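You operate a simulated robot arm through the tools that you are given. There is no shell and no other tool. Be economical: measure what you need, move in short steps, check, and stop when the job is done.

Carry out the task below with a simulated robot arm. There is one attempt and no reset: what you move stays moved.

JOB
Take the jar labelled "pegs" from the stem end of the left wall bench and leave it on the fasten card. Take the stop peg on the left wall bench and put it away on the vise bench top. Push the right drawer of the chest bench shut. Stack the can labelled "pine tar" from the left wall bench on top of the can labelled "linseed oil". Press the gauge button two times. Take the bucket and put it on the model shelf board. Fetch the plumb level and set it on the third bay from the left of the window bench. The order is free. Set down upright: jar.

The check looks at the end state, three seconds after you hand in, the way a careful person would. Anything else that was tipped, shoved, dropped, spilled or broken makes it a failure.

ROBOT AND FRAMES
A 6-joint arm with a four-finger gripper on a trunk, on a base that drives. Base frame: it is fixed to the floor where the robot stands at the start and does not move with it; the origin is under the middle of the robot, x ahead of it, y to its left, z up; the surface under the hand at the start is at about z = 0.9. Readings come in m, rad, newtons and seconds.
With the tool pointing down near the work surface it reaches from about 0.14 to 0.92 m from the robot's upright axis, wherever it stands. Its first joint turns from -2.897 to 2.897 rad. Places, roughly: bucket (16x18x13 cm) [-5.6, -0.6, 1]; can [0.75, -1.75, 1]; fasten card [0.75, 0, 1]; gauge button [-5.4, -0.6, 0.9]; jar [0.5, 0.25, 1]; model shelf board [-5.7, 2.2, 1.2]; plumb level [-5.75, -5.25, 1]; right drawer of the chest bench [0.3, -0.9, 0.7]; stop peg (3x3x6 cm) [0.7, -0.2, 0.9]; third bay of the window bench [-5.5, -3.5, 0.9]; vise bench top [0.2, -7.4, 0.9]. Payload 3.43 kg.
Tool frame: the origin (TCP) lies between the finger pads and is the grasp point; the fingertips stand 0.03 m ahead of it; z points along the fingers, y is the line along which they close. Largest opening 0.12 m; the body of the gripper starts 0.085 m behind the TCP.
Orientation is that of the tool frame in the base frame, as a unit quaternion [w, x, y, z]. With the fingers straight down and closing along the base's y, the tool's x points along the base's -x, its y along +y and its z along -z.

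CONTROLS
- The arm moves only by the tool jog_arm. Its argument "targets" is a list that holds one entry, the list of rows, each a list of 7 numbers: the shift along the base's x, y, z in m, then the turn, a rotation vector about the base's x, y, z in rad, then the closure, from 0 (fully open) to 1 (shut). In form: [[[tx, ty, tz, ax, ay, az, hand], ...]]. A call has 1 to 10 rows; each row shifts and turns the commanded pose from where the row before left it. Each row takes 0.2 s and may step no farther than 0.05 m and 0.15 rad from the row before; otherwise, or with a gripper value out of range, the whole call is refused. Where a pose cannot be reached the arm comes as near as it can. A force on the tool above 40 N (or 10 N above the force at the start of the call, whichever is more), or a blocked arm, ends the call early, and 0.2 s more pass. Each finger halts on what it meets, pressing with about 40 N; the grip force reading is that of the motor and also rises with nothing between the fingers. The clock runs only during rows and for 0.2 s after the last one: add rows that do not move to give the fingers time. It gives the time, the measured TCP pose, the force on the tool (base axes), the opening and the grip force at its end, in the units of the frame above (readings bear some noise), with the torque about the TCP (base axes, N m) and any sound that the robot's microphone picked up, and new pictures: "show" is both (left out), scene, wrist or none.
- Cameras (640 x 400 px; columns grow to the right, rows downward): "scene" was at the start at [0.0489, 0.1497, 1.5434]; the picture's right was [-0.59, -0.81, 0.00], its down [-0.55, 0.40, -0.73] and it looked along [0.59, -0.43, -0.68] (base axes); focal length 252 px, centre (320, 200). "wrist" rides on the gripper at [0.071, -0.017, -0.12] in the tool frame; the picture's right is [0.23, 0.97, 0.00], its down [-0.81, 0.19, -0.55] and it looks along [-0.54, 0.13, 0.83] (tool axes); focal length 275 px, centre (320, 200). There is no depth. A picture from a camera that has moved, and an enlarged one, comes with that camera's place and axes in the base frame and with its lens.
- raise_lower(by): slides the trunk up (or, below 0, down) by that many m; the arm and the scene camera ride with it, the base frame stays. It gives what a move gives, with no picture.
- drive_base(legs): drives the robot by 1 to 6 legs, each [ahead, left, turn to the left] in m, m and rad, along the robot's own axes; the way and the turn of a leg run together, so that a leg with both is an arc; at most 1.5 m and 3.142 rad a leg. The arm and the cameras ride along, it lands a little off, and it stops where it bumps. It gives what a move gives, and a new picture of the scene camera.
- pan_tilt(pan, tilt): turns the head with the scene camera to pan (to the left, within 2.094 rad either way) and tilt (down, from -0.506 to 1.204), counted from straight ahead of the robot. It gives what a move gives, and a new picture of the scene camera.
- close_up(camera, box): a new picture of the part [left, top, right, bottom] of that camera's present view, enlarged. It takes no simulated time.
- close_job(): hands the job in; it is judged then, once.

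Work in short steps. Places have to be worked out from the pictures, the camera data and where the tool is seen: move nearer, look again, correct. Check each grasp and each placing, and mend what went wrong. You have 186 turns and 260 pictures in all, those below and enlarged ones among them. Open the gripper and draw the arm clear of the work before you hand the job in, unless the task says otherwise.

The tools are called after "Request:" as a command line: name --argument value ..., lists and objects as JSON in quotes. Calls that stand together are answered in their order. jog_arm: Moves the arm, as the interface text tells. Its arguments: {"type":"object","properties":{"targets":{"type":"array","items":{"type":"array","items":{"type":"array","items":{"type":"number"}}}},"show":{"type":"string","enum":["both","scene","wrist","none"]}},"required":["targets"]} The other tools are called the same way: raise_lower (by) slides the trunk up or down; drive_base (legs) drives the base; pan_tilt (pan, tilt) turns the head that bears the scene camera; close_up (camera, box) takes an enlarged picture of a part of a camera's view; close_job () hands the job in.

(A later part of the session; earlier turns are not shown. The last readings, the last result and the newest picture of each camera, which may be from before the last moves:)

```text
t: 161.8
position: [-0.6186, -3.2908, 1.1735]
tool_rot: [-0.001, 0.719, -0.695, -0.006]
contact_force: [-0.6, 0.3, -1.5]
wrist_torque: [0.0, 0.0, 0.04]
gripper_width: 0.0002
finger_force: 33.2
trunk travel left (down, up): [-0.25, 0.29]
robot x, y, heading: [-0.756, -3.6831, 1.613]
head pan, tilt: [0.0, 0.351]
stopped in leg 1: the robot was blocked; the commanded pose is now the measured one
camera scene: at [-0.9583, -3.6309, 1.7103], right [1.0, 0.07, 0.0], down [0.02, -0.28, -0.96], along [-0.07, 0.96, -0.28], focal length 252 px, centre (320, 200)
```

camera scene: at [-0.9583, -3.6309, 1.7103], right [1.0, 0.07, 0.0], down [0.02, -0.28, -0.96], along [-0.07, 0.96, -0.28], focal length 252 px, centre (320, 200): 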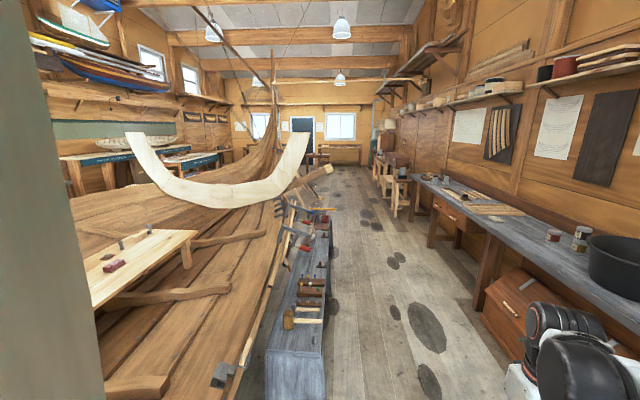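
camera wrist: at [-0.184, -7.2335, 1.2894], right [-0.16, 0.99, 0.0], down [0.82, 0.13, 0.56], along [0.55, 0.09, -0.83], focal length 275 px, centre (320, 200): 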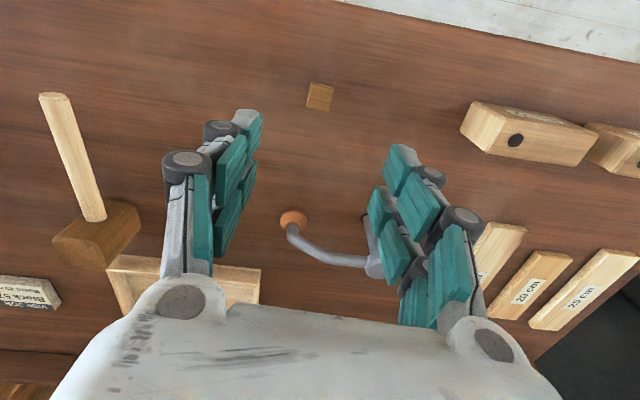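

Something on the left (the boat's upright board beside the camera) blocked me. Back off, shift right 0.2 m and go on.

Request:
drive_base --legs '[[-0.3, 0, 0], [0, 0, -0.04], [0, -0.2, 0]]'

```text
t: 165.5
position: [-0.3906, -3.5921, 1.1703]
tool_rot: [0.0, -0.702, 0.712, 0.003]
contact_force: [1.2, 0.4, 0.2]
wrist_torque: [0.02, 0.05, -0.01]
gripper_width: 0.0001
finger_force: 33.6
trunk travel left (down, up): [-0.25, 0.29]
robot x, y, heading: [-0.5454, -3.9843, 1.559]
head pan, tilt: [0.0, 0.351]
camera scene: at [-0.7423, -3.9135, 1.7039], right [1.0, -0.01, 0.0], down [0.0, -0.34, -0.94], along [0.01, 0.94, -0.34], focal length 252 px, centre (320, 200)
```

scene: 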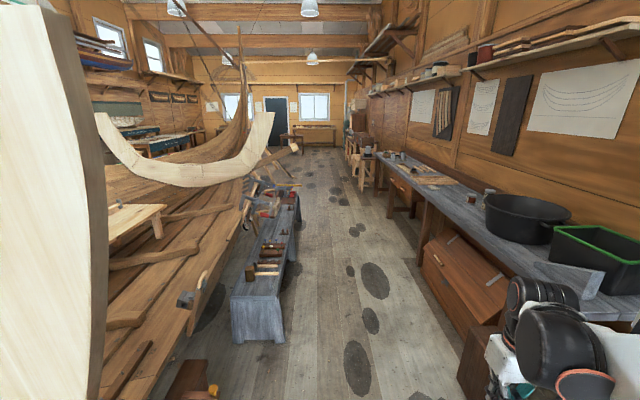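

Clear now. Drive ahead up the aisle.

Request:
drive_base --legs '[[1.45, 0.02, 0]]'

Request:
drive_base --legs '[[1.45, 0.02, 0]]'

```text
t: 172.8
position: [-0.4227, -2.1124, 1.1709]
tool_rot: [0.0, 0.712, -0.702, -0.002]
contact_force: [-0.1, -0.6, 0.1]
wrist_torque: [-0.03, 0.02, 0.0]
gripper_width: 0.0
finger_force: 33.2
trunk travel left (down, up): [-0.25, 0.29]
robot x, y, heading: [-0.5701, -2.5132, 1.579]
head pan, tilt: [0.0, 0.351]
camera scene: at [-0.7672, -2.4428, 1.7038], right [1.0, 0.01, 0.0], down [0.0, -0.34, -0.94], along [-0.01, 0.94, -0.34], focal length 252 px, centre (320, 200)
```

scene: 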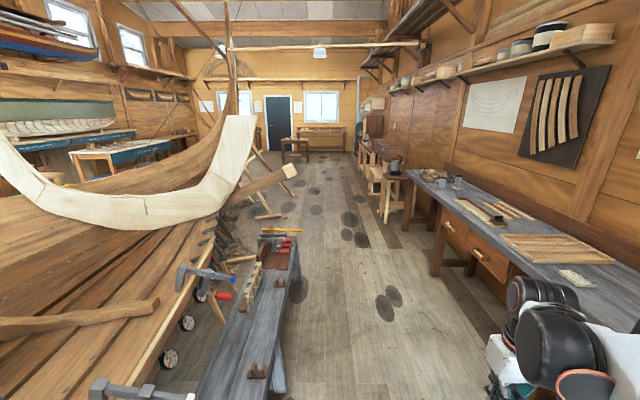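

```text
t: 180.0
position: [-0.4148, -0.6709, 1.1701]
tool_rot: [0.0, -0.697, 0.717, 0.003]
contact_force: [-0.4, 0.1, 0.3]
wrist_torque: [-0.03, -0.03, 0.05]
gripper_width: 0.0001
finger_force: 33.6
trunk travel left (down, up): [-0.25, 0.29]
robot x, y, heading: [-0.5789, -1.0675, 1.542]
head pan, tilt: [0.0, 0.351]
camera scene: at [-0.7739, -0.9867, 1.7038], right [1.0, -0.03, 0.0], down [-0.01, -0.34, -0.94], along [0.03, 0.94, -0.34], focal length 252 px, centre (320, 200)
```

scene: 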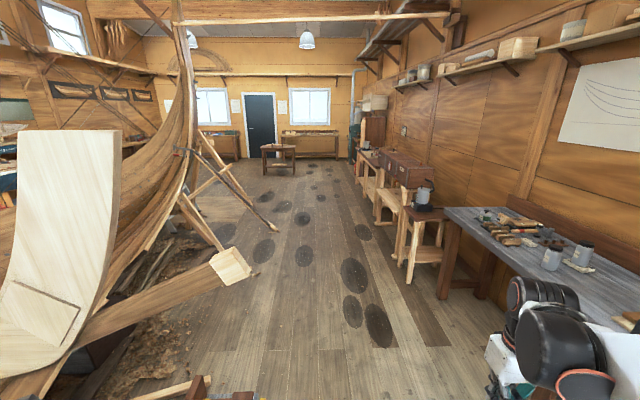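

The aisle continues; the boat's bow and props end around y≈2.5. Drive on to y≈3.8 staged.

Request:
drive_base --legs '[[1.45, 0.04, 0.02], [1.4, 0.04, 0]]'

Request:
drive_base --legs '[[1.45, 0.0, 0]]'

```text
t: 193.7
position: [-0.4613, 2.1536, 1.1694]
tool_rot: [0.001, -0.707, 0.707, 0.003]
contact_force: [0.4, -0.1, -0.1]
wrist_torque: [-0.01, -0.03, -0.02]
gripper_width: 0.0002
finger_force: 33.6
trunk travel left (down, up): [-0.25, 0.29]
robot x, y, heading: [-0.6133, 1.7563, 1.575]
head pan, tilt: [0.0, 0.351]
camera scene: at [-0.8105, 1.829, 1.7038], right [1.0, 0.0, 0.0], down [0.0, -0.34, -0.94], along [0.0, 0.94, -0.34], focal length 252 px, centre (320, 200)
```

scene: 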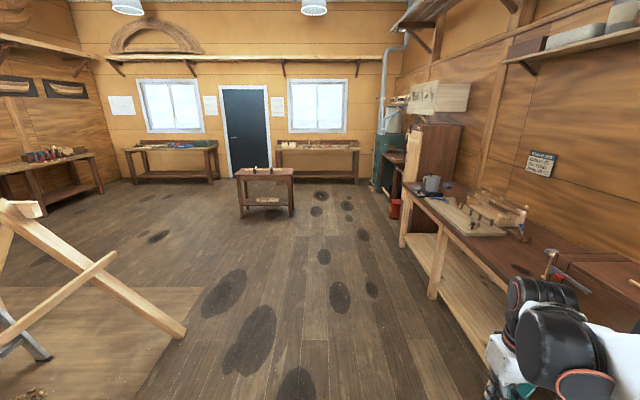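

```text
t: 200.8
position: [-0.4475, 3.5906, 1.1695]
tool_rot: [0.0, -0.703, 0.711, 0.003]
contact_force: [-0.9, 0.0, -0.4]
wrist_torque: [-0.03, 0.0, 0.03]
gripper_width: 0.0
finger_force: 33.5
trunk travel left (down, up): [-0.25, 0.29]
robot x, y, heading: [-0.6049, 3.1955, 1.562]
head pan, tilt: [0.0, 0.351]
camera scene: at [-0.8003, 3.2701, 1.7038], right [1.0, -0.01, 0.0], down [0.0, -0.34, -0.94], along [0.01, 0.94, -0.34], focal length 252 px, centre (320, 200)
```

scene: 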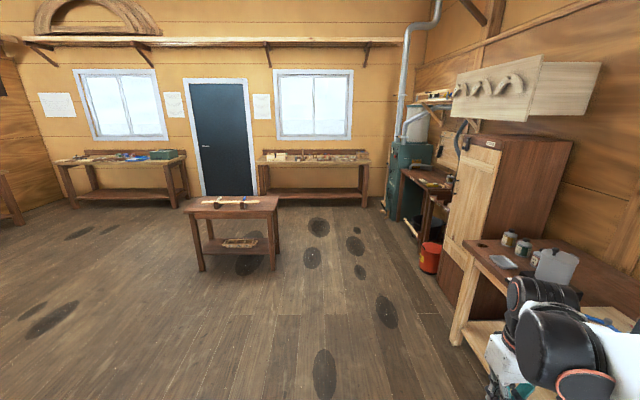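

Move to y≈3.6 and turn left to face -x.

Request:
drive_base --legs '[[0.5, 0, 0], [0, 0, 1.57]]'

```text
t: 207.6
position: [-0.994, 3.8478, 1.17]
tool_rot: [0.002, 1.0, -0.003, -0.002]
contact_force: [0.2, 0.9, 0.2]
wrist_torque: [0.02, 0.0, -0.02]
gripper_width: 0.0
finger_force: 32.9
trunk travel left (down, up): [-0.25, 0.29]
robot x, y, heading: [-0.5993, 3.6914, 3.129]
head pan, tilt: [0.0, 0.351]
camera scene: at [-0.6712, 3.493, 1.7038], right [0.01, 1.0, 0.0], down [0.34, 0.0, -0.94], along [-0.94, 0.01, -0.34], focal length 252 px, centre (320, 200)
```

scene: 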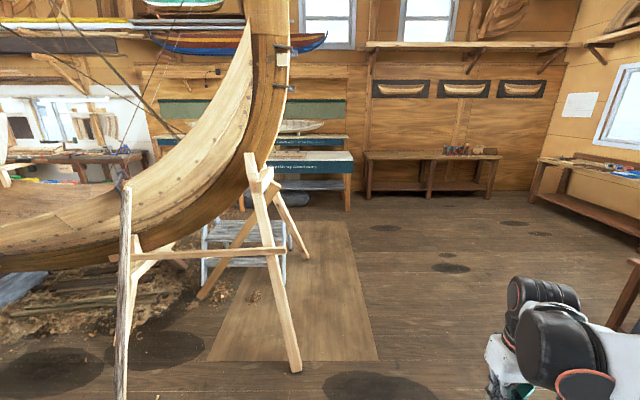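

Props at left reach to y≈3.4, so shift right to y≈4.2 and drive along -x.

Request:
drive_base --legs '[[0, -0.5, 0], [1.45, 0, 0], [1.45, 0, 0]]'

Request:
pan_tilt --pan 0.0 --tilt 0.35

```text
t: 224.1
position: [-3.8676, 4.421, 1.1694]
tool_rot: [0.001, 0.999, -0.033, -0.002]
contact_force: [-0.3, 0.3, 0.3]
wrist_torque: [-0.02, -0.01, 0.0]
gripper_width: 0.0003
finger_force: 33.3
trunk travel left (down, up): [-0.25, 0.29]
robot x, y, heading: [-3.4795, 4.2431, 3.074]
head pan, tilt: [0.0, 0.351]
camera scene: at [-3.5655, 4.0474, 1.7038], right [0.06, 1.0, 0.0], down [0.34, -0.02, -0.94], along [-0.94, 0.06, -0.34], focal length 252 px, centre (320, 200)
```

scene: 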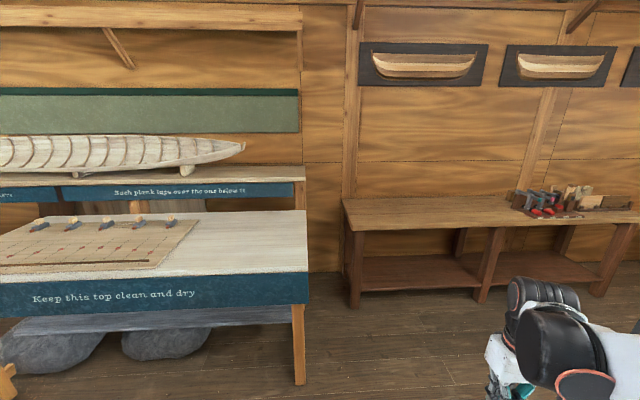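

```text
t: 224.7
position: [-3.8674, 4.4198, 1.1694]
tool_rot: [0.002, 0.999, -0.032, -0.002]
contact_force: [-0.6, 0.4, -0.1]
wrist_torque: [-0.02, -0.03, 0.0]
gripper_width: 0.0001
finger_force: 33.6
trunk travel left (down, up): [-0.25, 0.29]
robot x, y, heading: [-3.4795, 4.2422, 3.079]
head pan, tilt: [0.0, 0.351]
camera scene: at [-3.5653, 4.0474, 1.7038], right [0.06, 1.0, 0.0], down [0.34, -0.02, -0.94], along [-0.94, 0.06, -0.34], focal length 252 px, centre (320, 200)
```

scene: 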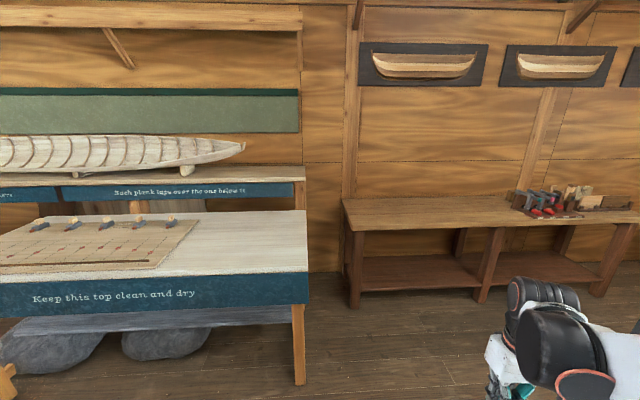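

The model bench lies ahead-left, with a table in front of the shelf. Turn left to see along the west aisle.

Request:
drive_base --legs '[[0, 0, 1.63]]'

```text
t: 228.9
position: [-3.6438, 3.8525, 1.1701]
tool_rot: [0.003, 0.718, 0.697, 0.0]
contact_force: [0.6, 0.4, 0.5]
wrist_torque: [-0.01, -0.02, -0.04]
gripper_width: 0.0
finger_force: 33.5
trunk travel left (down, up): [-0.25, 0.29]
robot x, y, heading: [-3.4786, 4.2464, -1.6]
head pan, tilt: [0.0, 0.351]
camera scene: at [-3.2815, 4.163, 1.7038], right [-1.0, 0.03, 0.0], down [0.01, 0.34, -0.94], along [-0.03, -0.94, -0.34], focal length 252 px, centre (320, 200)
```

scene: 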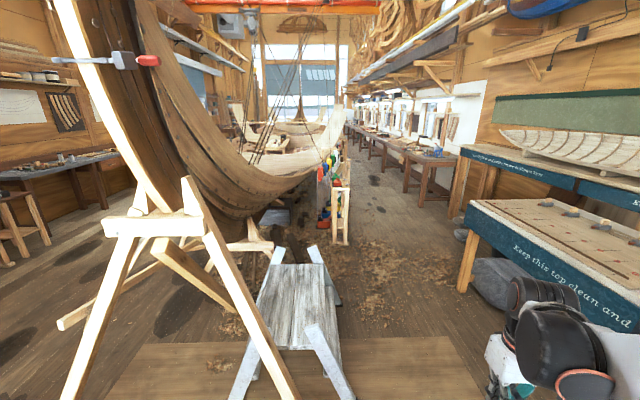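

The shelf's south end (y≈0.9–2.0) is free of the front table, good for access. Shift right to x≈-4.25 and drive south through the west aisle.

Request:
drive_base --legs '[[0, -0.75, 0.03], [1.4, 0, 0]]'

Request:
drive_base --legs '[[0.9, 0, 0]]'

```text
t: 239.6
position: [-4.3825, 2.4764, 1.17]
tool_rot: [0.002, 0.703, 0.711, 0.0]
contact_force: [-0.6, -0.2, 0.3]
wrist_torque: [0.01, 0.04, 0.01]
gripper_width: 0.0002
finger_force: 33.3
trunk travel left (down, up): [-0.25, 0.29]
robot x, y, heading: [-4.237, 2.8713, -1.558]
head pan, tilt: [0.0, 0.351]
camera scene: at [-4.0335, 2.8027, 1.7038], right [-1.0, -0.01, 0.0], down [0.0, 0.34, -0.94], along [0.01, -0.94, -0.34], focal length 252 px, centre (320, 200)
```

scene: 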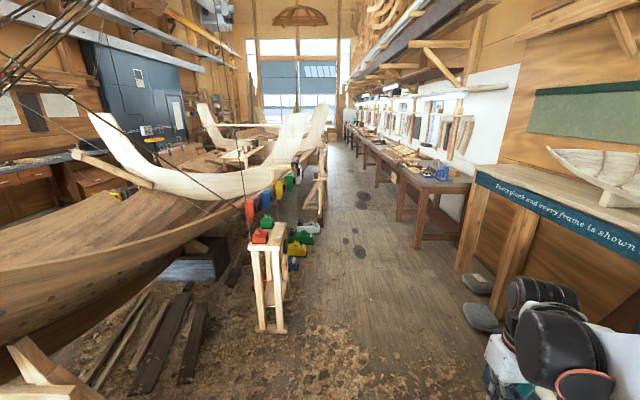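

```text
t: 244.3
position: [-4.3595, 1.5789, 1.1712]
tool_rot: [0.002, 0.698, 0.716, 0.0]
contact_force: [-0.2, -0.1, 0.4]
wrist_torque: [-0.01, 0.01, 0.03]
gripper_width: 0.0
finger_force: 33.6
trunk travel left (down, up): [-0.25, 0.29]
robot x, y, heading: [-4.2178, 1.9788, -1.542]
head pan, tilt: [0.0, 0.351]
camera scene: at [-4.0152, 1.9107, 1.7037], right [-1.0, -0.03, 0.0], down [-0.01, 0.34, -0.94], along [0.02, -0.94, -0.34], focal length 252 px, centre (320, 200)
```

scene: 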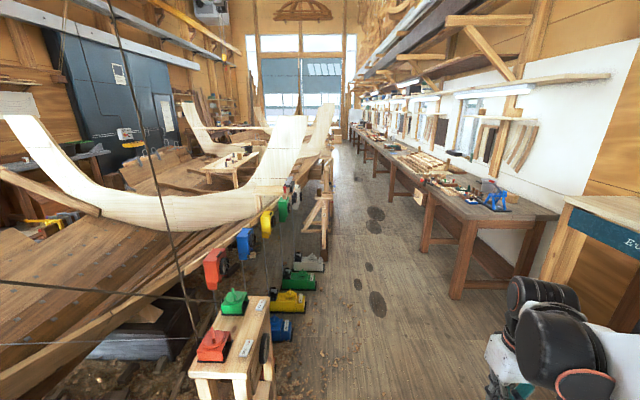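

Request:
close_up --camera "scene" --box '[350, 110, 590, 260]'

```text
2.67 times, centred on (470, 185) of scene
camera zoom: at [-4.0152, 1.9107, 1.7037], right [-1.0, -0.03, 0.0], down [-0.01, 0.34, -0.94], along [0.02, -0.94, -0.34], focal length 672 px, centre (-80, 240)
```

zoom: 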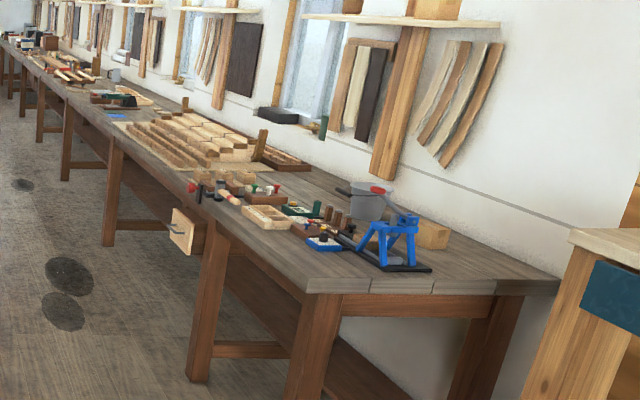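

The bucket and a gauge stand are on the near part of the window-side bench around y≈-0.5. Drive there hugging right, then turn to face it.

Request:
drive_base --legs '[[0.5, -0.3, 0], [1.4, -0.05, -0.02], [0.55, 0, 0], [0, 0, -1.57]]'

Request:
pan_tilt --pan 0.0 --tilt 0.6

```text
t: 260.9
position: [-4.9124, -0.3825, 1.1701]
tool_rot: [0.002, 1.0, 0.016, -0.001]
contact_force: [0.6, -0.2, 0.2]
wrist_torque: [0.03, 0.01, 0.01]
gripper_width: 0.0
finger_force: 33.2
trunk travel left (down, up): [-0.25, 0.29]
robot x, y, heading: [-4.5089, -0.5199, -3.108]
head pan, tilt: [0.0, 0.351]
camera scene: at [-4.577, -0.7244, 1.7038], right [-0.03, 1.0, 0.0], down [0.34, 0.01, -0.94], along [-0.94, -0.03, -0.34], focal length 252 px, centre (320, 200)
```

scene: 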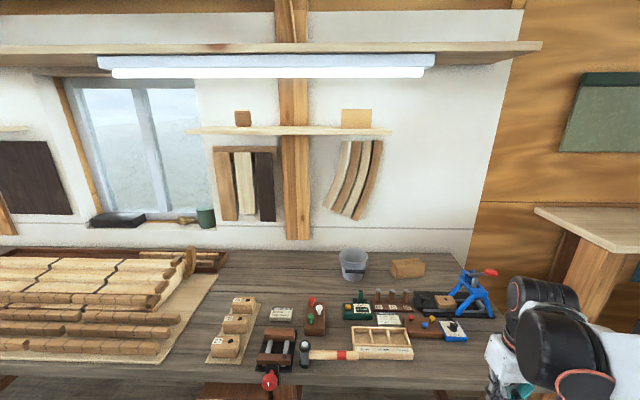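

```text
t: 261.7
position: [-4.9138, -0.3813, 1.1689]
tool_rot: [0.002, 1.0, 0.015, -0.002]
contact_force: [-0.1, -0.7, 0.0]
wrist_torque: [0.0, 0.02, 0.02]
gripper_width: 0.0001
finger_force: 34.3
trunk travel left (down, up): [-0.25, 0.29]
robot x, y, heading: [-4.5088, -0.5231, -3.11]
head pan, tilt: [0.0, 0.6]
camera scene: at [-4.5723, -0.7242, 1.6811], right [-0.03, 1.0, 0.0], down [0.56, 0.02, -0.83], along [-0.82, -0.03, -0.56], focal length 252 px, centre (320, 200)
```

scene: 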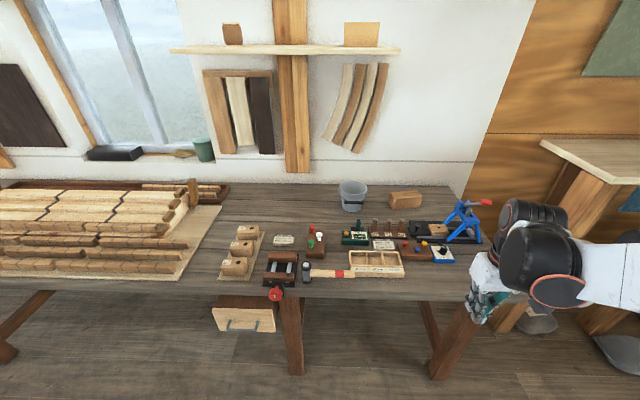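

Let me read the labels on this bench.

Request:
close_up --camera "scene" --box '[340, 180, 500, 280]'

Request:
close_up --camera "scene" --box '[220, 210, 380, 310]'

```text
4.00 times, centred on (420, 230) of scene
camera zoom: at [-4.5723, -0.7242, 1.6811], right [-0.03, 1.0, 0.0], down [0.56, 0.02, -0.83], along [-0.82, -0.03, -0.56], focal length 1008 px, centre (-80, 80)
```

zoom: 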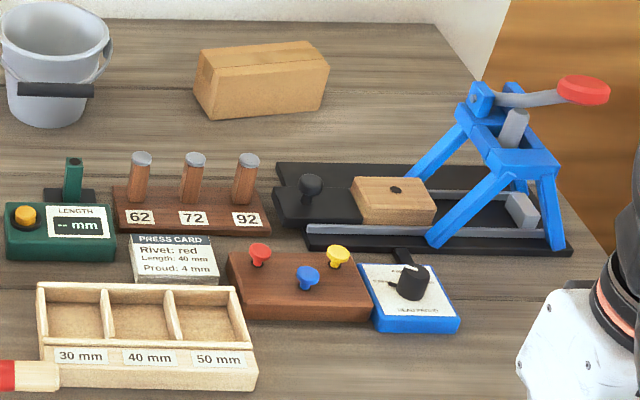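

```text
4.00 times, centred on (300, 260) of scene
camera zoom: at [-4.5723, -0.7242, 1.6811], right [-0.03, 1.0, 0.0], down [0.56, 0.02, -0.83], along [-0.82, -0.03, -0.56], focal length 1008 px, centre (400, -40)
```

zoom: 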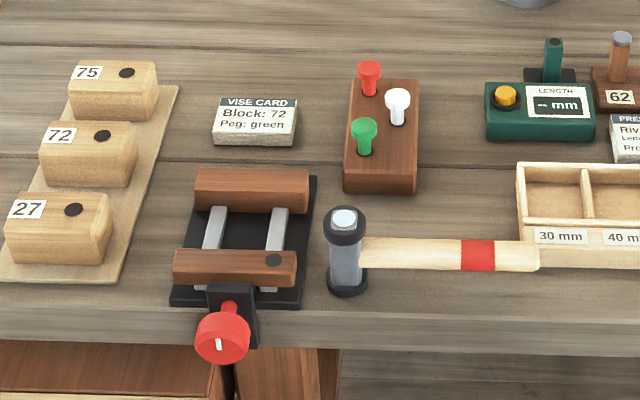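

The green "LENGTH" gauge with the orange button is at about (-5.40, -0.64). Drive 0.2 m closer, and bring the shut hand over the button.

Request:
drive_base --legs '[[0.2, 0, 0]]'

Request:
jog_arm --targets '[[[-0.03, -0.035, 0, 0, 0, 0, 1], [-0.03, -0.035, 0, 0, 0, 0, 1], [-0.03, -0.035, 0, 0, 0, 0, 1], [-0.03, -0.035, 0, 0, 0, 0, 1], [-0.03, -0.035, 0, 0, 0, 0, 1], [-0.03, -0.035, 0, 0, 0, 0, 1], [-0.03, -0.035, 0, 0, 0, 0, 1], [-0.03, -0.02, 0, 0, 0, 0, 1]]]' --show "both"

```text
t: 263.3
position: [-5.1143, -0.3872, 1.1712]
tool_rot: [0.002, 1.0, 0.015, -0.001]
contact_force: [0.4, -0.3, 0.1]
wrist_torque: [0.0, -0.04, 0.02]
gripper_width: 0.0001
finger_force: 34.4
trunk travel left (down, up): [-0.25, 0.29]
robot x, y, heading: [-4.7143, -0.5254, -3.114]
head pan, tilt: [0.0, 0.6]
camera scene: at [-4.7754, -0.7299, 1.6809], right [-0.03, 1.0, 0.0], down [0.57, 0.02, -0.82], along [-0.82, -0.02, -0.57], focal length 252 px, centre (320, 200)
```

scene: 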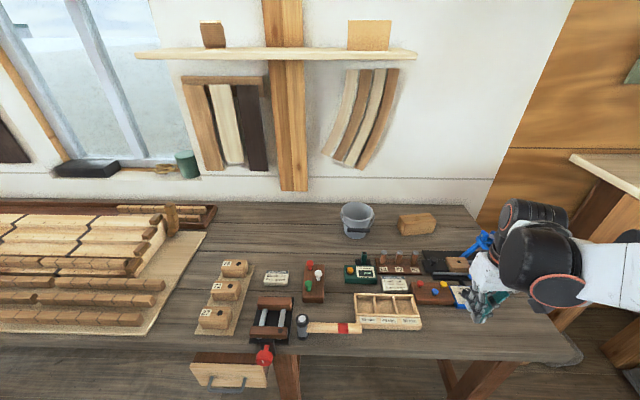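

```text
t: 265.1
position: [-5.3547, -0.6538, 1.1678]
tool_rot: [0.001, 1.0, 0.014, -0.002]
contact_force: [-0.5, 0.2, -0.8]
wrist_torque: [0.01, -0.01, -0.03]
gripper_width: 0.0001
finger_force: 33.7
trunk travel left (down, up): [-0.25, 0.29]
robot x, y, heading: [-4.713, -0.5265, -3.119]
head pan, tilt: [0.0, 0.6]
camera scene: at [-4.7752, -0.7304, 1.6808], right [-0.03, 1.0, 0.0], down [0.57, 0.02, -0.82], along [-0.82, -0.02, -0.57], focal length 252 px, centre (320, 200)
camera wrist: at [-5.2824, -0.6353, 1.2884], right [0.26, -0.97, 0.0], down [-0.8, -0.21, 0.56], along [-0.54, -0.14, -0.83], focal length 275 px, centre (320, 200)
```

scene: 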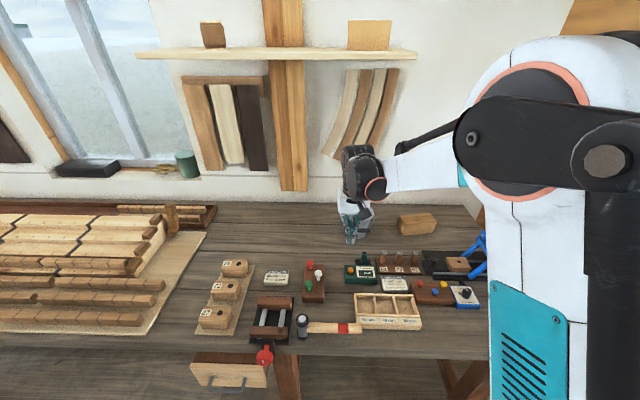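
wrist: 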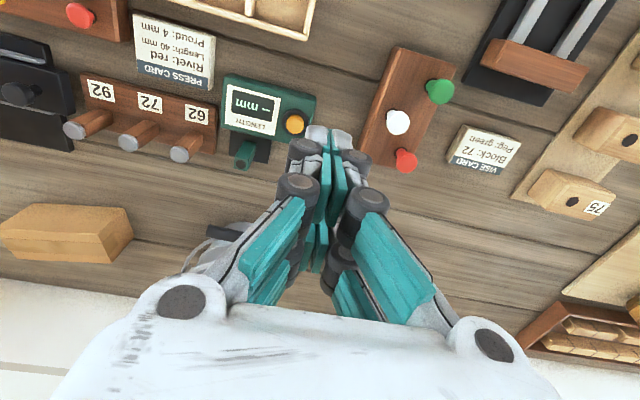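

Button top is at about (-5.403, -0.633, 0.94). Move above it and descend to just above, then check.

Request:
jog_arm --targets '[[[-0.024, 0.01, 0, 0, 0, 0, 1], [-0.024, 0.011, 0, 0, 0, 0, 1], [0, 0, -0.05, 0, 0, 0, 1], [0, 0, -0.05, 0, 0, 0, 1], [0, 0, -0.05, 0, 0, 0, 1], [0, 0, 0, 0, 0, 0, 1]]]' --show "wrist"

Request:
close_up --camera "scene" --box '[320, 220, 400, 300]'

```text
t: 266.5
position: [-5.3997, -0.6317, 1.0187]
tool_rot: [0.002, 1.0, 0.013, -0.002]
contact_force: [0.1, -0.1, -0.4]
wrist_torque: [-0.01, -0.04, -0.01]
gripper_width: 0.0002
finger_force: 33.3
trunk travel left (down, up): [-0.25, 0.29]
robot x, y, heading: [-4.7145, -0.5286, -3.115]
head pan, tilt: [0.0, 0.6]
camera wrist: at [-5.3276, -0.6132, 1.1393], right [0.26, -0.97, 0.0], down [-0.8, -0.21, 0.56], along [-0.54, -0.15, -0.83], focal length 275 px, centre (320, 200)
```

wrist: 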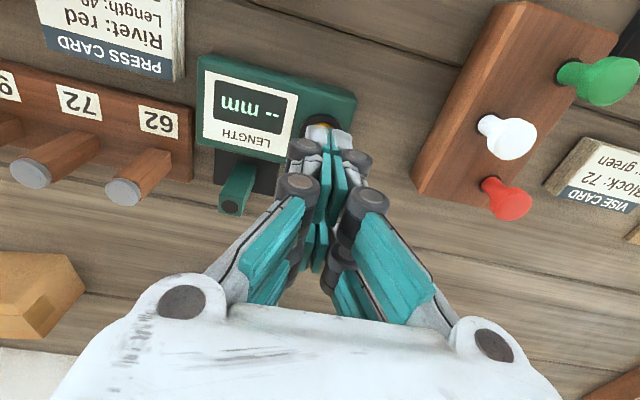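

```text
5.00 times, centred on (360, 260) of scene
camera zoom: at [-4.7745, -0.73, 1.681], right [-0.03, 1.0, 0.0], down [0.56, 0.02, -0.82], along [-0.82, -0.02, -0.57], focal length 1260 px, centre (120, -100)
```

zoom: 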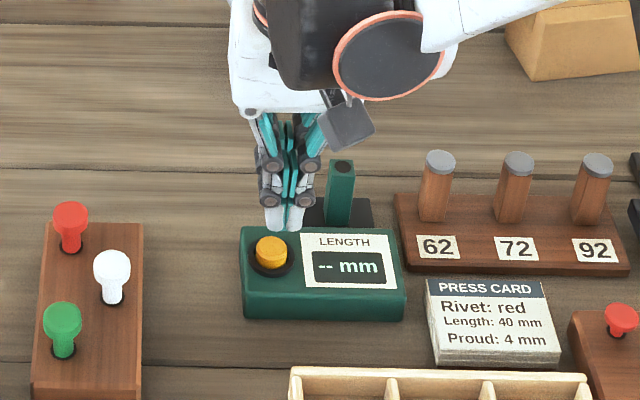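

The tip is nearly over the button; nudge 3 mm in -y and press down in small steps.

Request:
jog_arm --targets '[[[0, -0.003, -0.02, 0, 0, 0, 1], [0, 0, -0.015, 0, 0, 0, 1], [0, 0, -0.005, 0, 0, 0, 1], [0, 0, -0.004, 0, 0, 0, 1]]]' --show "wrist"

Request:
close_up --camera "scene" --box '[320, 220, 400, 300]'

```text
t: 267.5
position: [-5.4012, -0.635, 0.974]
tool_rot: [0.002, 1.0, 0.014, -0.001]
contact_force: [0.9, 0.8, -0.2]
wrist_torque: [-0.01, -0.02, 0.01]
gripper_width: 0.0
finger_force: 33.9
trunk travel left (down, up): [-0.25, 0.29]
robot x, y, heading: [-4.7103, -0.5265, -3.114]
head pan, tilt: [0.0, 0.6]
camera wrist: at [-5.3295, -0.6171, 1.0957], right [0.26, -0.97, 0.0], down [-0.8, -0.21, 0.56], along [-0.54, -0.15, -0.83], focal length 275 px, centre (320, 200)
```

wrist: 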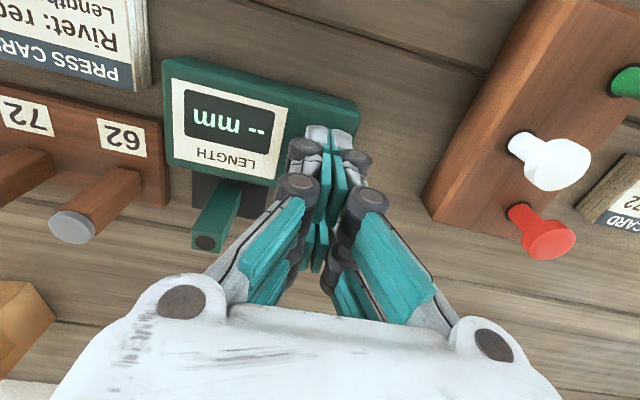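

```text
5.00 times, centred on (360, 260) of scene
camera zoom: at [-4.7745, -0.73, 1.681], right [-0.03, 1.0, 0.0], down [0.56, 0.02, -0.82], along [-0.82, -0.02, -0.57], focal length 1260 px, centre (120, -100)
```

zoom: 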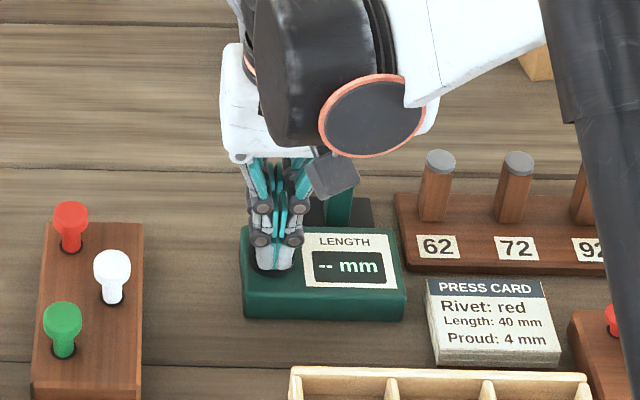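

Right over the button, not yet in contact. Continue in 3 mm steps.

Request:
jog_arm --targets '[[[0, 0, -0.003, 0, 0, 0, 1], [0, 0, -0.003, 0, 0, 0, 1]]]' --show "none"

Request:
jog_arm --targets '[[[0, 0, -0.002, 0, 0, 0, 1], [0, 0, -0.002, 0, 0, 0, 1]]]' --show "none"

```text
t: 268.1
position: [-5.4023, -0.6348, 0.9692]
tool_rot: [0.002, 1.0, 0.014, -0.001]
contact_force: [-0.5, 0.4, -0.4]
wrist_torque: [0.03, -0.01, 0.01]
gripper_width: 0.0
finger_force: 33.6
trunk travel left (down, up): [-0.25, 0.29]
robot x, y, heading: [-4.7111, -0.531, -3.115]
head pan, tilt: [0.0, 0.6]
```

```text
t: 268.7
position: [-5.4021, -0.6336, 0.9662]
tool_rot: [0.001, 1.0, 0.014, -0.001]
contact_force: [-0.1, -0.4, 0.1]
wrist_torque: [-0.05, 0.0, 0.01]
gripper_width: 0.0059
finger_force: 33.7
trunk travel left (down, up): [-0.25, 0.29]
robot x, y, heading: [-4.7133, -0.5283, -3.111]
head pan, tilt: [0.0, 0.6]
heard: click
```

A click was heard: first press. Raise 1.2 cm to let it return.

Request:
jog_arm --targets '[[[0, 0, 0.006, 0, 0, 0, 1], [0, 0, 0.008, 0, 0, 0, 1], [0, 0, 0, 0, 0, 0, 1]]]' --show "none"

Request:
close_up --camera "scene" --box '[320, 220, 400, 300]'

```text
t: 269.5
position: [-5.4028, -0.634, 0.9795]
tool_rot: [0.001, 1.0, 0.014, -0.001]
contact_force: [-0.1, 1.1, 0.5]
wrist_torque: [0.01, 0.0, -0.02]
gripper_width: 0.0001
finger_force: 33.4
trunk travel left (down, up): [-0.25, 0.29]
robot x, y, heading: [-4.7149, -0.5232, -3.112]
head pan, tilt: [0.0, 0.6]
```

```text
5.00 times, centred on (360, 260) of scene
camera zoom: at [-4.7744, -0.73, 1.681], right [-0.03, 1.0, 0.0], down [0.56, 0.02, -0.82], along [-0.82, -0.02, -0.57], focal length 1260 px, centre (120, -100)
```

zoom: 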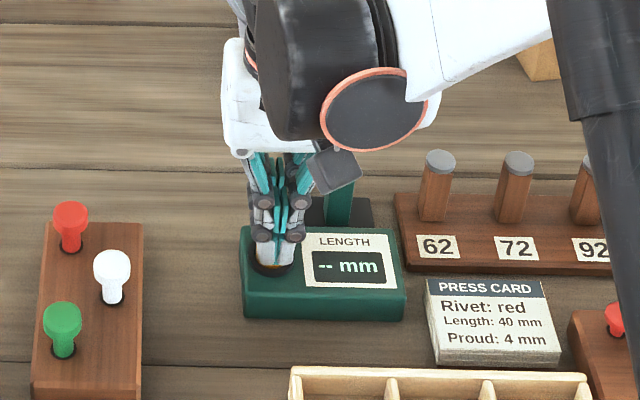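

Second press to the same depth.

Request:
jog_arm --targets '[[[0, 0, -0.008, 0, 0, 0, 1], [0, 0, -0.003, 0, 0, 0, 1], [0, 0, -0.002, 0, 0, 0, 1], [0, 0, -0.001, 0, 0, 0, 1]]]' --show "none"

```text
t: 270.5
position: [-5.4032, -0.6332, 0.9653]
tool_rot: [0.002, 1.0, 0.012, -0.002]
contact_force: [-0.6, 0.8, 2.0]
wrist_torque: [0.03, 0.04, 0.0]
gripper_width: 0.0062
finger_force: 33.1
trunk travel left (down, up): [-0.25, 0.29]
robot x, y, heading: [-4.7131, -0.5342, -3.108]
head pan, tilt: [0.0, 0.6]
heard: click
```

Second click heard. Rise to clear and look at the bucket.

Request:
jog_arm --targets '[[[0, 0, 0.02, 0, 0, 0, 1], [0, 0, 0.05, 0, 0, 0, 1], [0, 0, 0.05, 0, 0, 0, 1], [0, 0, 0.05, 0, 0, 0, 1], [0, 0, 0.05, 0, 0, 0, 0], [0.0, 0, 0.05, 0, 0, 0, 0], [0, 0, 0, 0, 0, 0, 0]]]' --show "both"

Request:
close_up --camera "scene" --box '[320, 190, 448, 290]'

```text
t: 272.1
position: [-5.4012, -0.6361, 1.2367]
tool_rot: [0.002, 1.0, 0.013, -0.001]
contact_force: [-0.3, -0.7, 1.1]
wrist_torque: [0.01, 0.0, -0.01]
gripper_width: 0.1198
finger_force: 0.1
trunk travel left (down, up): [-0.25, 0.29]
robot x, y, heading: [-4.7151, -0.5279, -3.114]
head pan, tilt: [0.0, 0.6]
camera scene: at [-4.7744, -0.73, 1.6809], right [-0.03, 1.0, 0.0], down [0.57, 0.02, -0.82], along [-0.82, -0.02, -0.57], focal length 252 px, centre (320, 200)
camera wrist: at [-5.3295, -0.6177, 1.3564], right [0.26, -0.97, 0.0], down [-0.8, -0.21, 0.56], along [-0.54, -0.15, -0.83], focal length 275 px, centre (320, 200)
```

scene: 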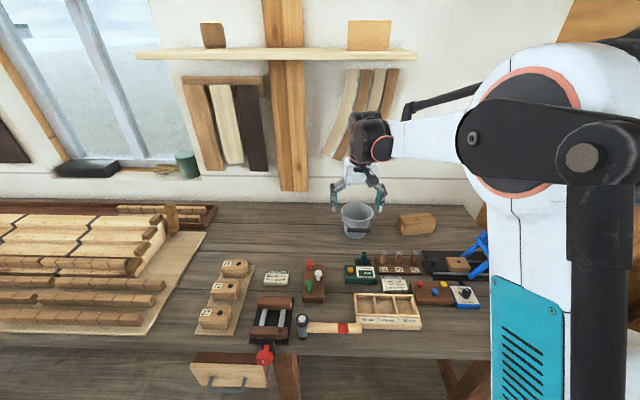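
wrist: 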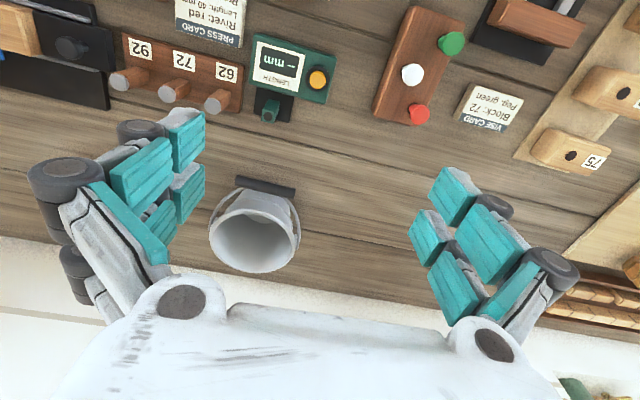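

```text
4.00 times, centred on (384, 240) of scene
camera zoom: at [-4.7744, -0.73, 1.6809], right [-0.03, 1.0, 0.0], down [0.57, 0.02, -0.82], along [-0.82, -0.02, -0.57], focal length 1008 px, centre (64, 40)
```

zoom: 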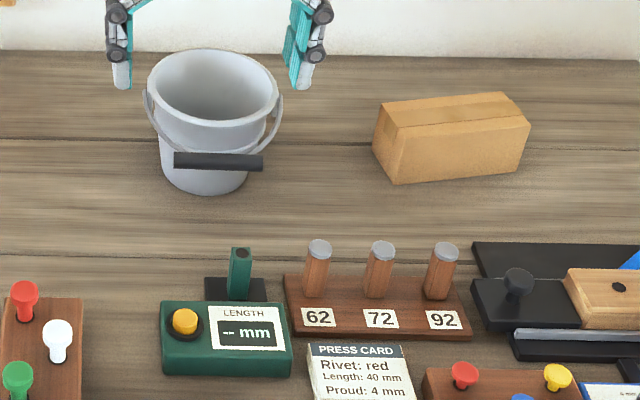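

Both presses done (two clicks), button is back up. The bucket rim (Ø≈0.14) is centred near (-5.63, -0.594, 1.03); it's wider than the hand, so I'll pinch its rim wall behind one bail ear. Drive a little closer first.

Request:
drive_base --legs '[[0.08, 0, 0]]'

Request:
jog_arm --targets '[[[-0.03, 0.0, 0, 0, 0, 0.1, 0.5], [-0.03, 0.0, 0, 0, 0, 0.1, 0.5], [-0.02, 0.02, 0, 0, 0, 0.1, 0.5], [0, 0.03, 0, 0, 0, 0.1, 0.5], [0, 0.03, 0, 0, 0, 0.1, 0.5], [0, 0, 0, 0, 0, 0.11, 0.5], [0, 0, 0, 0, 0, 0, 0.5]]]' --show "both"

```text
t: 273.2
position: [-5.4857, -0.6374, 1.235]
tool_rot: [0.002, 1.0, 0.013, -0.001]
contact_force: [-0.4, 0.0, 0.0]
wrist_torque: [0.01, -0.07, -0.01]
gripper_width: 0.1198
finger_force: 0.0
trunk travel left (down, up): [-0.25, 0.29]
robot x, y, heading: [-4.7973, -0.5319, -3.115]
head pan, tilt: [0.0, 0.6]
camera scene: at [-4.8586, -0.7322, 1.6808], right [-0.03, 1.0, 0.0], down [0.57, 0.01, -0.82], along [-0.82, -0.02, -0.57], focal length 252 px, centre (320, 200)
```

scene: 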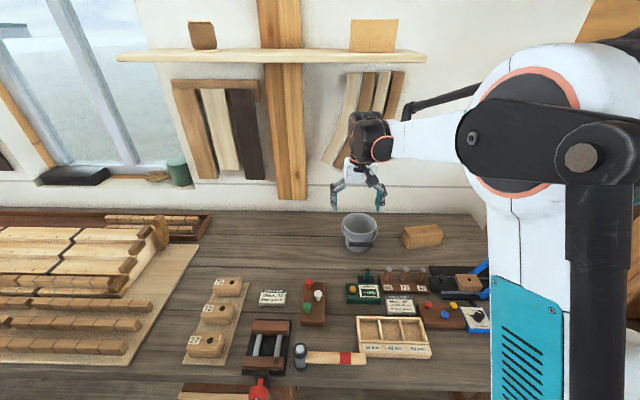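

```text
t: 274.8
position: [-5.565, -0.5566, 1.2378]
tool_rot: [0.003, 0.95, 0.313, -0.001]
contact_force: [0.7, 0.1, -0.3]
wrist_torque: [0.0, 0.0, -0.01]
gripper_width: 0.06
finger_force: 0.1
trunk travel left (down, up): [-0.25, 0.29]
robot x, y, heading: [-4.7921, -0.5294, -3.116]
head pan, tilt: [0.0, 0.6]
camera scene: at [-4.8565, -0.7322, 1.681], right [-0.03, 1.0, 0.0], down [0.56, 0.01, -0.82], along [-0.82, -0.02, -0.57], focal length 252 px, centre (320, 200)
camera wrist: at [-5.5163, -0.5021, 1.3564], right [0.76, -0.65, 0.0], down [-0.54, -0.63, 0.56], along [-0.36, -0.43, -0.83], focal length 275 px, centre (320, 200)
```

scene: 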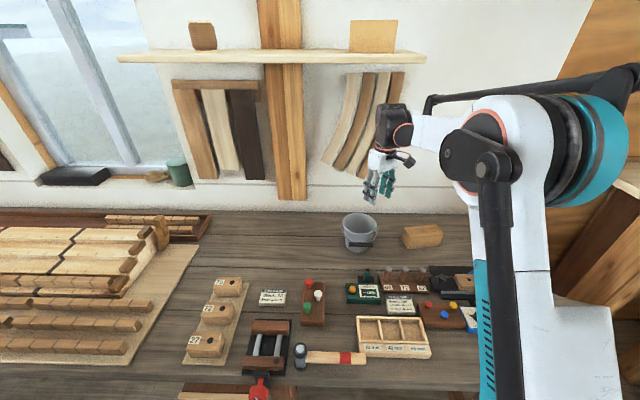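
wrist: 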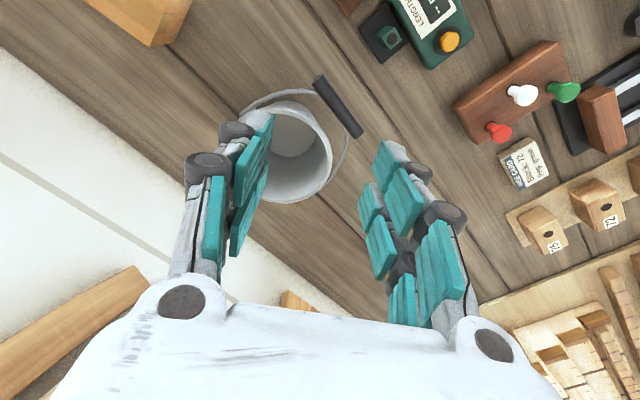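

Request:
jog_arm --targets '[[[-0.035, 0.0, 0, 0, 0, 0, 0.5], [-0.035, 0.005, -0.02, 0, 0, 0, 0.5], [-0.03, 0.015, -0.03, 0, 0, 0, 0.5], [0, 0, -0.03, 0, 0, 0, 0.5], [0, 0, 0, 0, 0, 0, 0.5]]]' --show "both"

Request:
close_up --camera "scene" --box '[320, 150, 448, 260]'

```text
t: 276.0
position: [-5.6651, -0.5374, 1.1557]
tool_rot: [0.002, 0.95, 0.312, -0.001]
contact_force: [-0.4, 0.2, 0.1]
wrist_torque: [-0.01, 0.06, 0.02]
gripper_width: 0.0599
finger_force: 0.1
trunk travel left (down, up): [-0.25, 0.29]
robot x, y, heading: [-4.7956, -0.5273, -3.11]
head pan, tilt: [0.0, 0.6]
camera scene: at [-4.8564, -0.7322, 1.681], right [-0.03, 1.0, 0.0], down [0.56, 0.01, -0.83], along [-0.82, -0.02, -0.57], focal length 252 px, centre (320, 200)
camera wrist: at [-5.6164, -0.4826, 1.2757], right [0.76, -0.65, 0.0], down [-0.54, -0.63, 0.56], along [-0.36, -0.43, -0.83], focal length 275 px, centre (320, 200)
```

scene: 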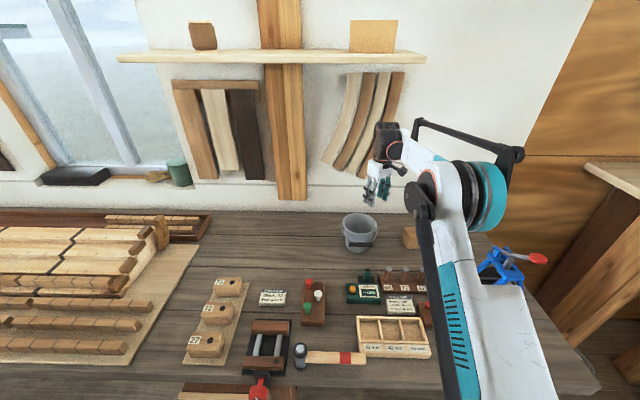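
wrist: 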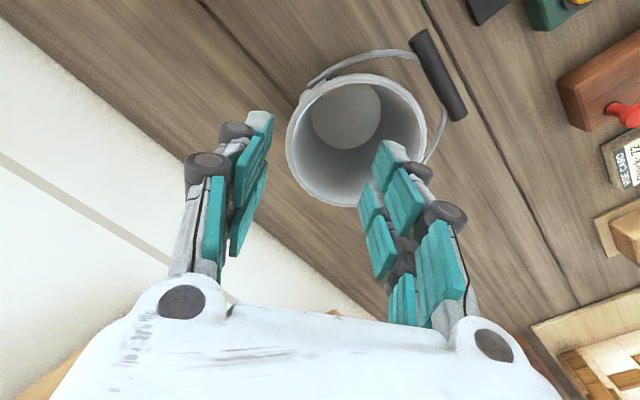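

```text
3.64 times, centred on (384, 205) of scene
camera zoom: at [-4.8564, -0.7322, 1.681], right [-0.03, 1.0, 0.0], down [0.56, 0.01, -0.83], along [-0.82, -0.02, -0.57], focal length 917 px, centre (87, 182)
```

zoom: 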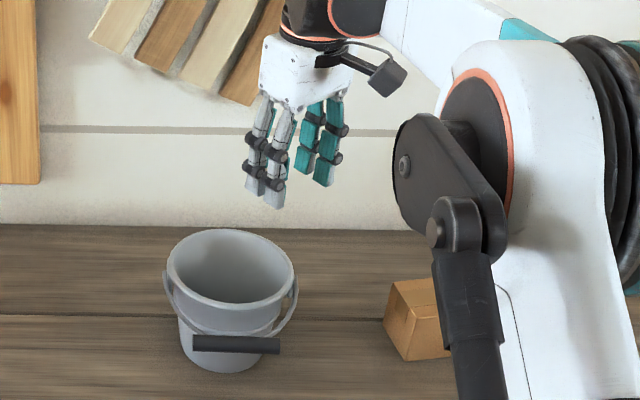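

Triangulating, the rim is centred near (-5.656, -0.590) at z≈1.005. I move the hand over the rim wall at (-5.687, -0.531) and descend to just above it.

Request:
jog_arm --targets '[[[-0.022, 0.006, 0, 0, 0, -0.1, 0.5], [0, 0, -0.045, 0, 0, 0, 0.5], [0, 0, -0.045, 0, 0, 0, 0.5], [0, 0, 0, 0, 0, 0, 0.5]]]' --show "wrist"

Request:
close_up --camera "scene" --box '[320, 150, 448, 260]'

```text
t: 277.0
position: [-5.6858, -0.53, 1.0669]
tool_rot: [0.002, 0.964, 0.265, -0.001]
contact_force: [0.5, -0.7, 0.9]
wrist_torque: [0.03, -0.02, 0.0]
gripper_width: 0.0601
finger_force: 0.1
trunk travel left (down, up): [-0.25, 0.29]
robot x, y, heading: [-4.7931, -0.5285, -3.115]
head pan, tilt: [0.0, 0.6]
camera wrist: at [-5.6328, -0.4818, 1.1869], right [0.69, -0.72, 0.0], down [-0.6, -0.58, 0.56], along [-0.4, -0.39, -0.83], focal length 275 px, centre (320, 200)
```

wrist: 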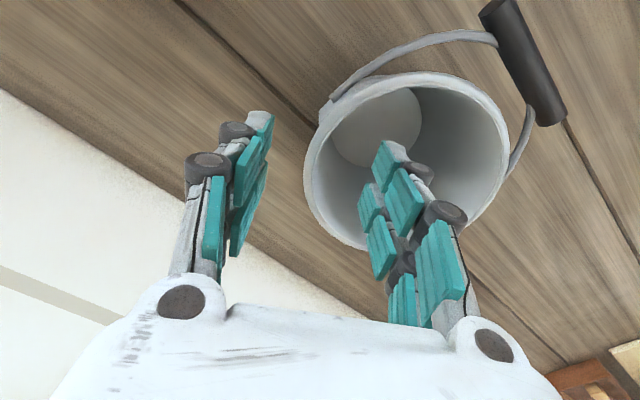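

```text
3.64 times, centred on (384, 205) of scene
camera zoom: at [-4.857, -0.7319, 1.681], right [-0.03, 1.0, 0.0], down [0.57, 0.01, -0.82], along [-0.82, -0.02, -0.57], focal length 917 px, centre (87, 182)
```

zoom: 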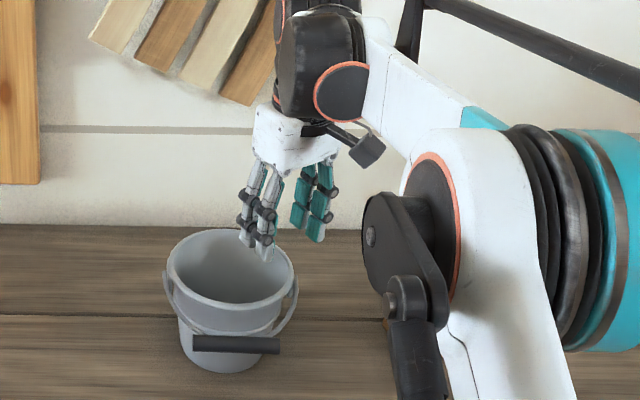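

The finger pair straddles the rim wall nicely. Descend to z≈1.0 and close.

Request:
jog_arm --targets '[[[0, 0, -0.04, 0, 0, 0, 0.5], [0, 0, -0.027, 0, 0, 0, 0.5], [0, 0, 0, 0, 0, 0, 0.5], [0, 0, 0, 0, 0, 0, 0.8], [0, 0, 0, 0, 0, 0, 1], [0, 0, 0, 0, 0, 0, 1]]]' --show "wrist"

Request:
close_up --camera "scene" --box '[320, 150, 448, 260]'

```text
t: 278.4
position: [-5.6874, -0.5329, 1.0012]
tool_rot: [0.003, 0.964, 0.265, -0.002]
contact_force: [-2.2, -5.5, 15.2]
wrist_torque: [-1.76, -0.78, -0.53]
gripper_width: 0.0091
finger_force: 40.2
trunk travel left (down, up): [-0.25, 0.29]
robot x, y, heading: [-4.7921, -0.5306, -3.116]
head pan, tilt: [0.0, 0.6]
camera wrist: at [-5.6348, -0.4831, 1.1202], right [0.7, -0.72, 0.0], down [-0.6, -0.58, 0.56], along [-0.4, -0.39, -0.83], focal length 275 px, centre (320, 200)
```

wrist: 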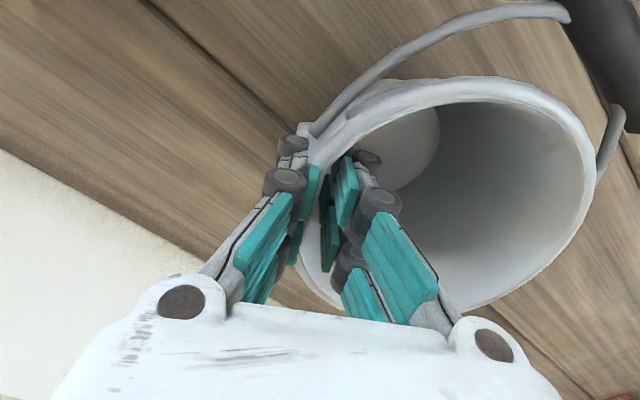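

```text
3.64 times, centred on (384, 205) of scene
camera zoom: at [-4.8553, -0.7326, 1.6811], right [-0.03, 1.0, 0.0], down [0.56, 0.02, -0.83], along [-0.83, -0.02, -0.56], focal length 917 px, centre (87, 182)
```

zoom: 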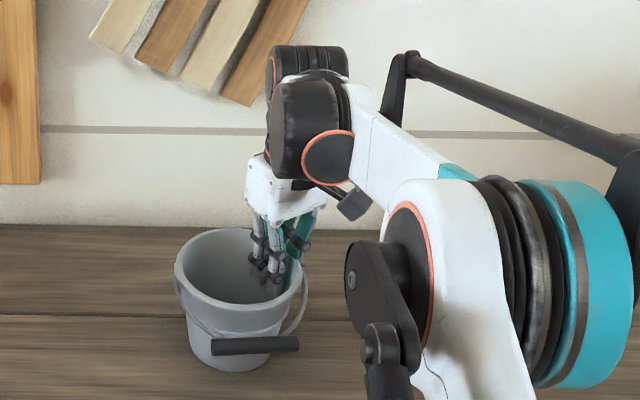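

Rim pinched (0.009 m), bucket tilts slightly to align with the pads. Lift gently and check.

Request:
jog_arm --targets '[[[0, 0, 0.02, 0, 0, 0, 1], [0, 0, 0.03, 0, 0, 0, 1], [0, 0, 0.03, 0, 0, 0, 1], [0, 0, 0.04, 0, 0, 0, 1], [0, 0, 0, 0, 0, 0, 1]]]' --show "both"

```text
t: 279.6
position: [-5.6872, -0.5304, 1.1196]
tool_rot: [0.002, 0.964, 0.265, -0.002]
contact_force: [-0.1, 0.9, -2.7]
wrist_torque: [0.11, 0.1, -0.02]
gripper_width: 0.0058
finger_force: 38.3
trunk travel left (down, up): [-0.25, 0.29]
robot x, y, heading: [-4.7942, -0.529, -3.114]
head pan, tilt: [0.0, 0.6]
camera scene: at [-4.8569, -0.7321, 1.6809], right [-0.03, 1.0, 0.0], down [0.57, 0.01, -0.82], along [-0.82, -0.02, -0.57], focal length 252 px, centre (320, 200)
camera wrist: at [-5.6336, -0.4811, 1.2404], right [0.69, -0.72, 0.0], down [-0.6, -0.58, 0.56], along [-0.4, -0.39, -0.83], focal length 275 px, centre (320, 200)
```

scene: 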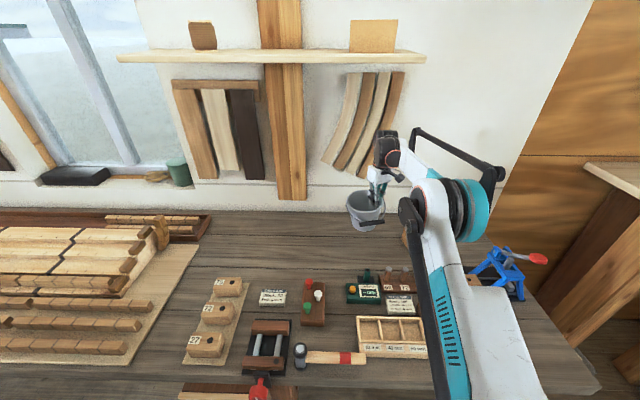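
wrist: 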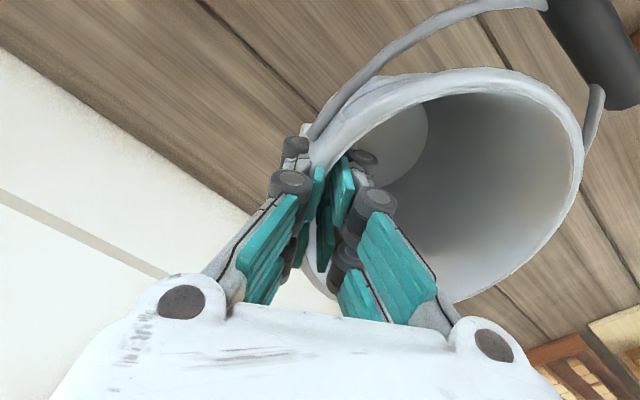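

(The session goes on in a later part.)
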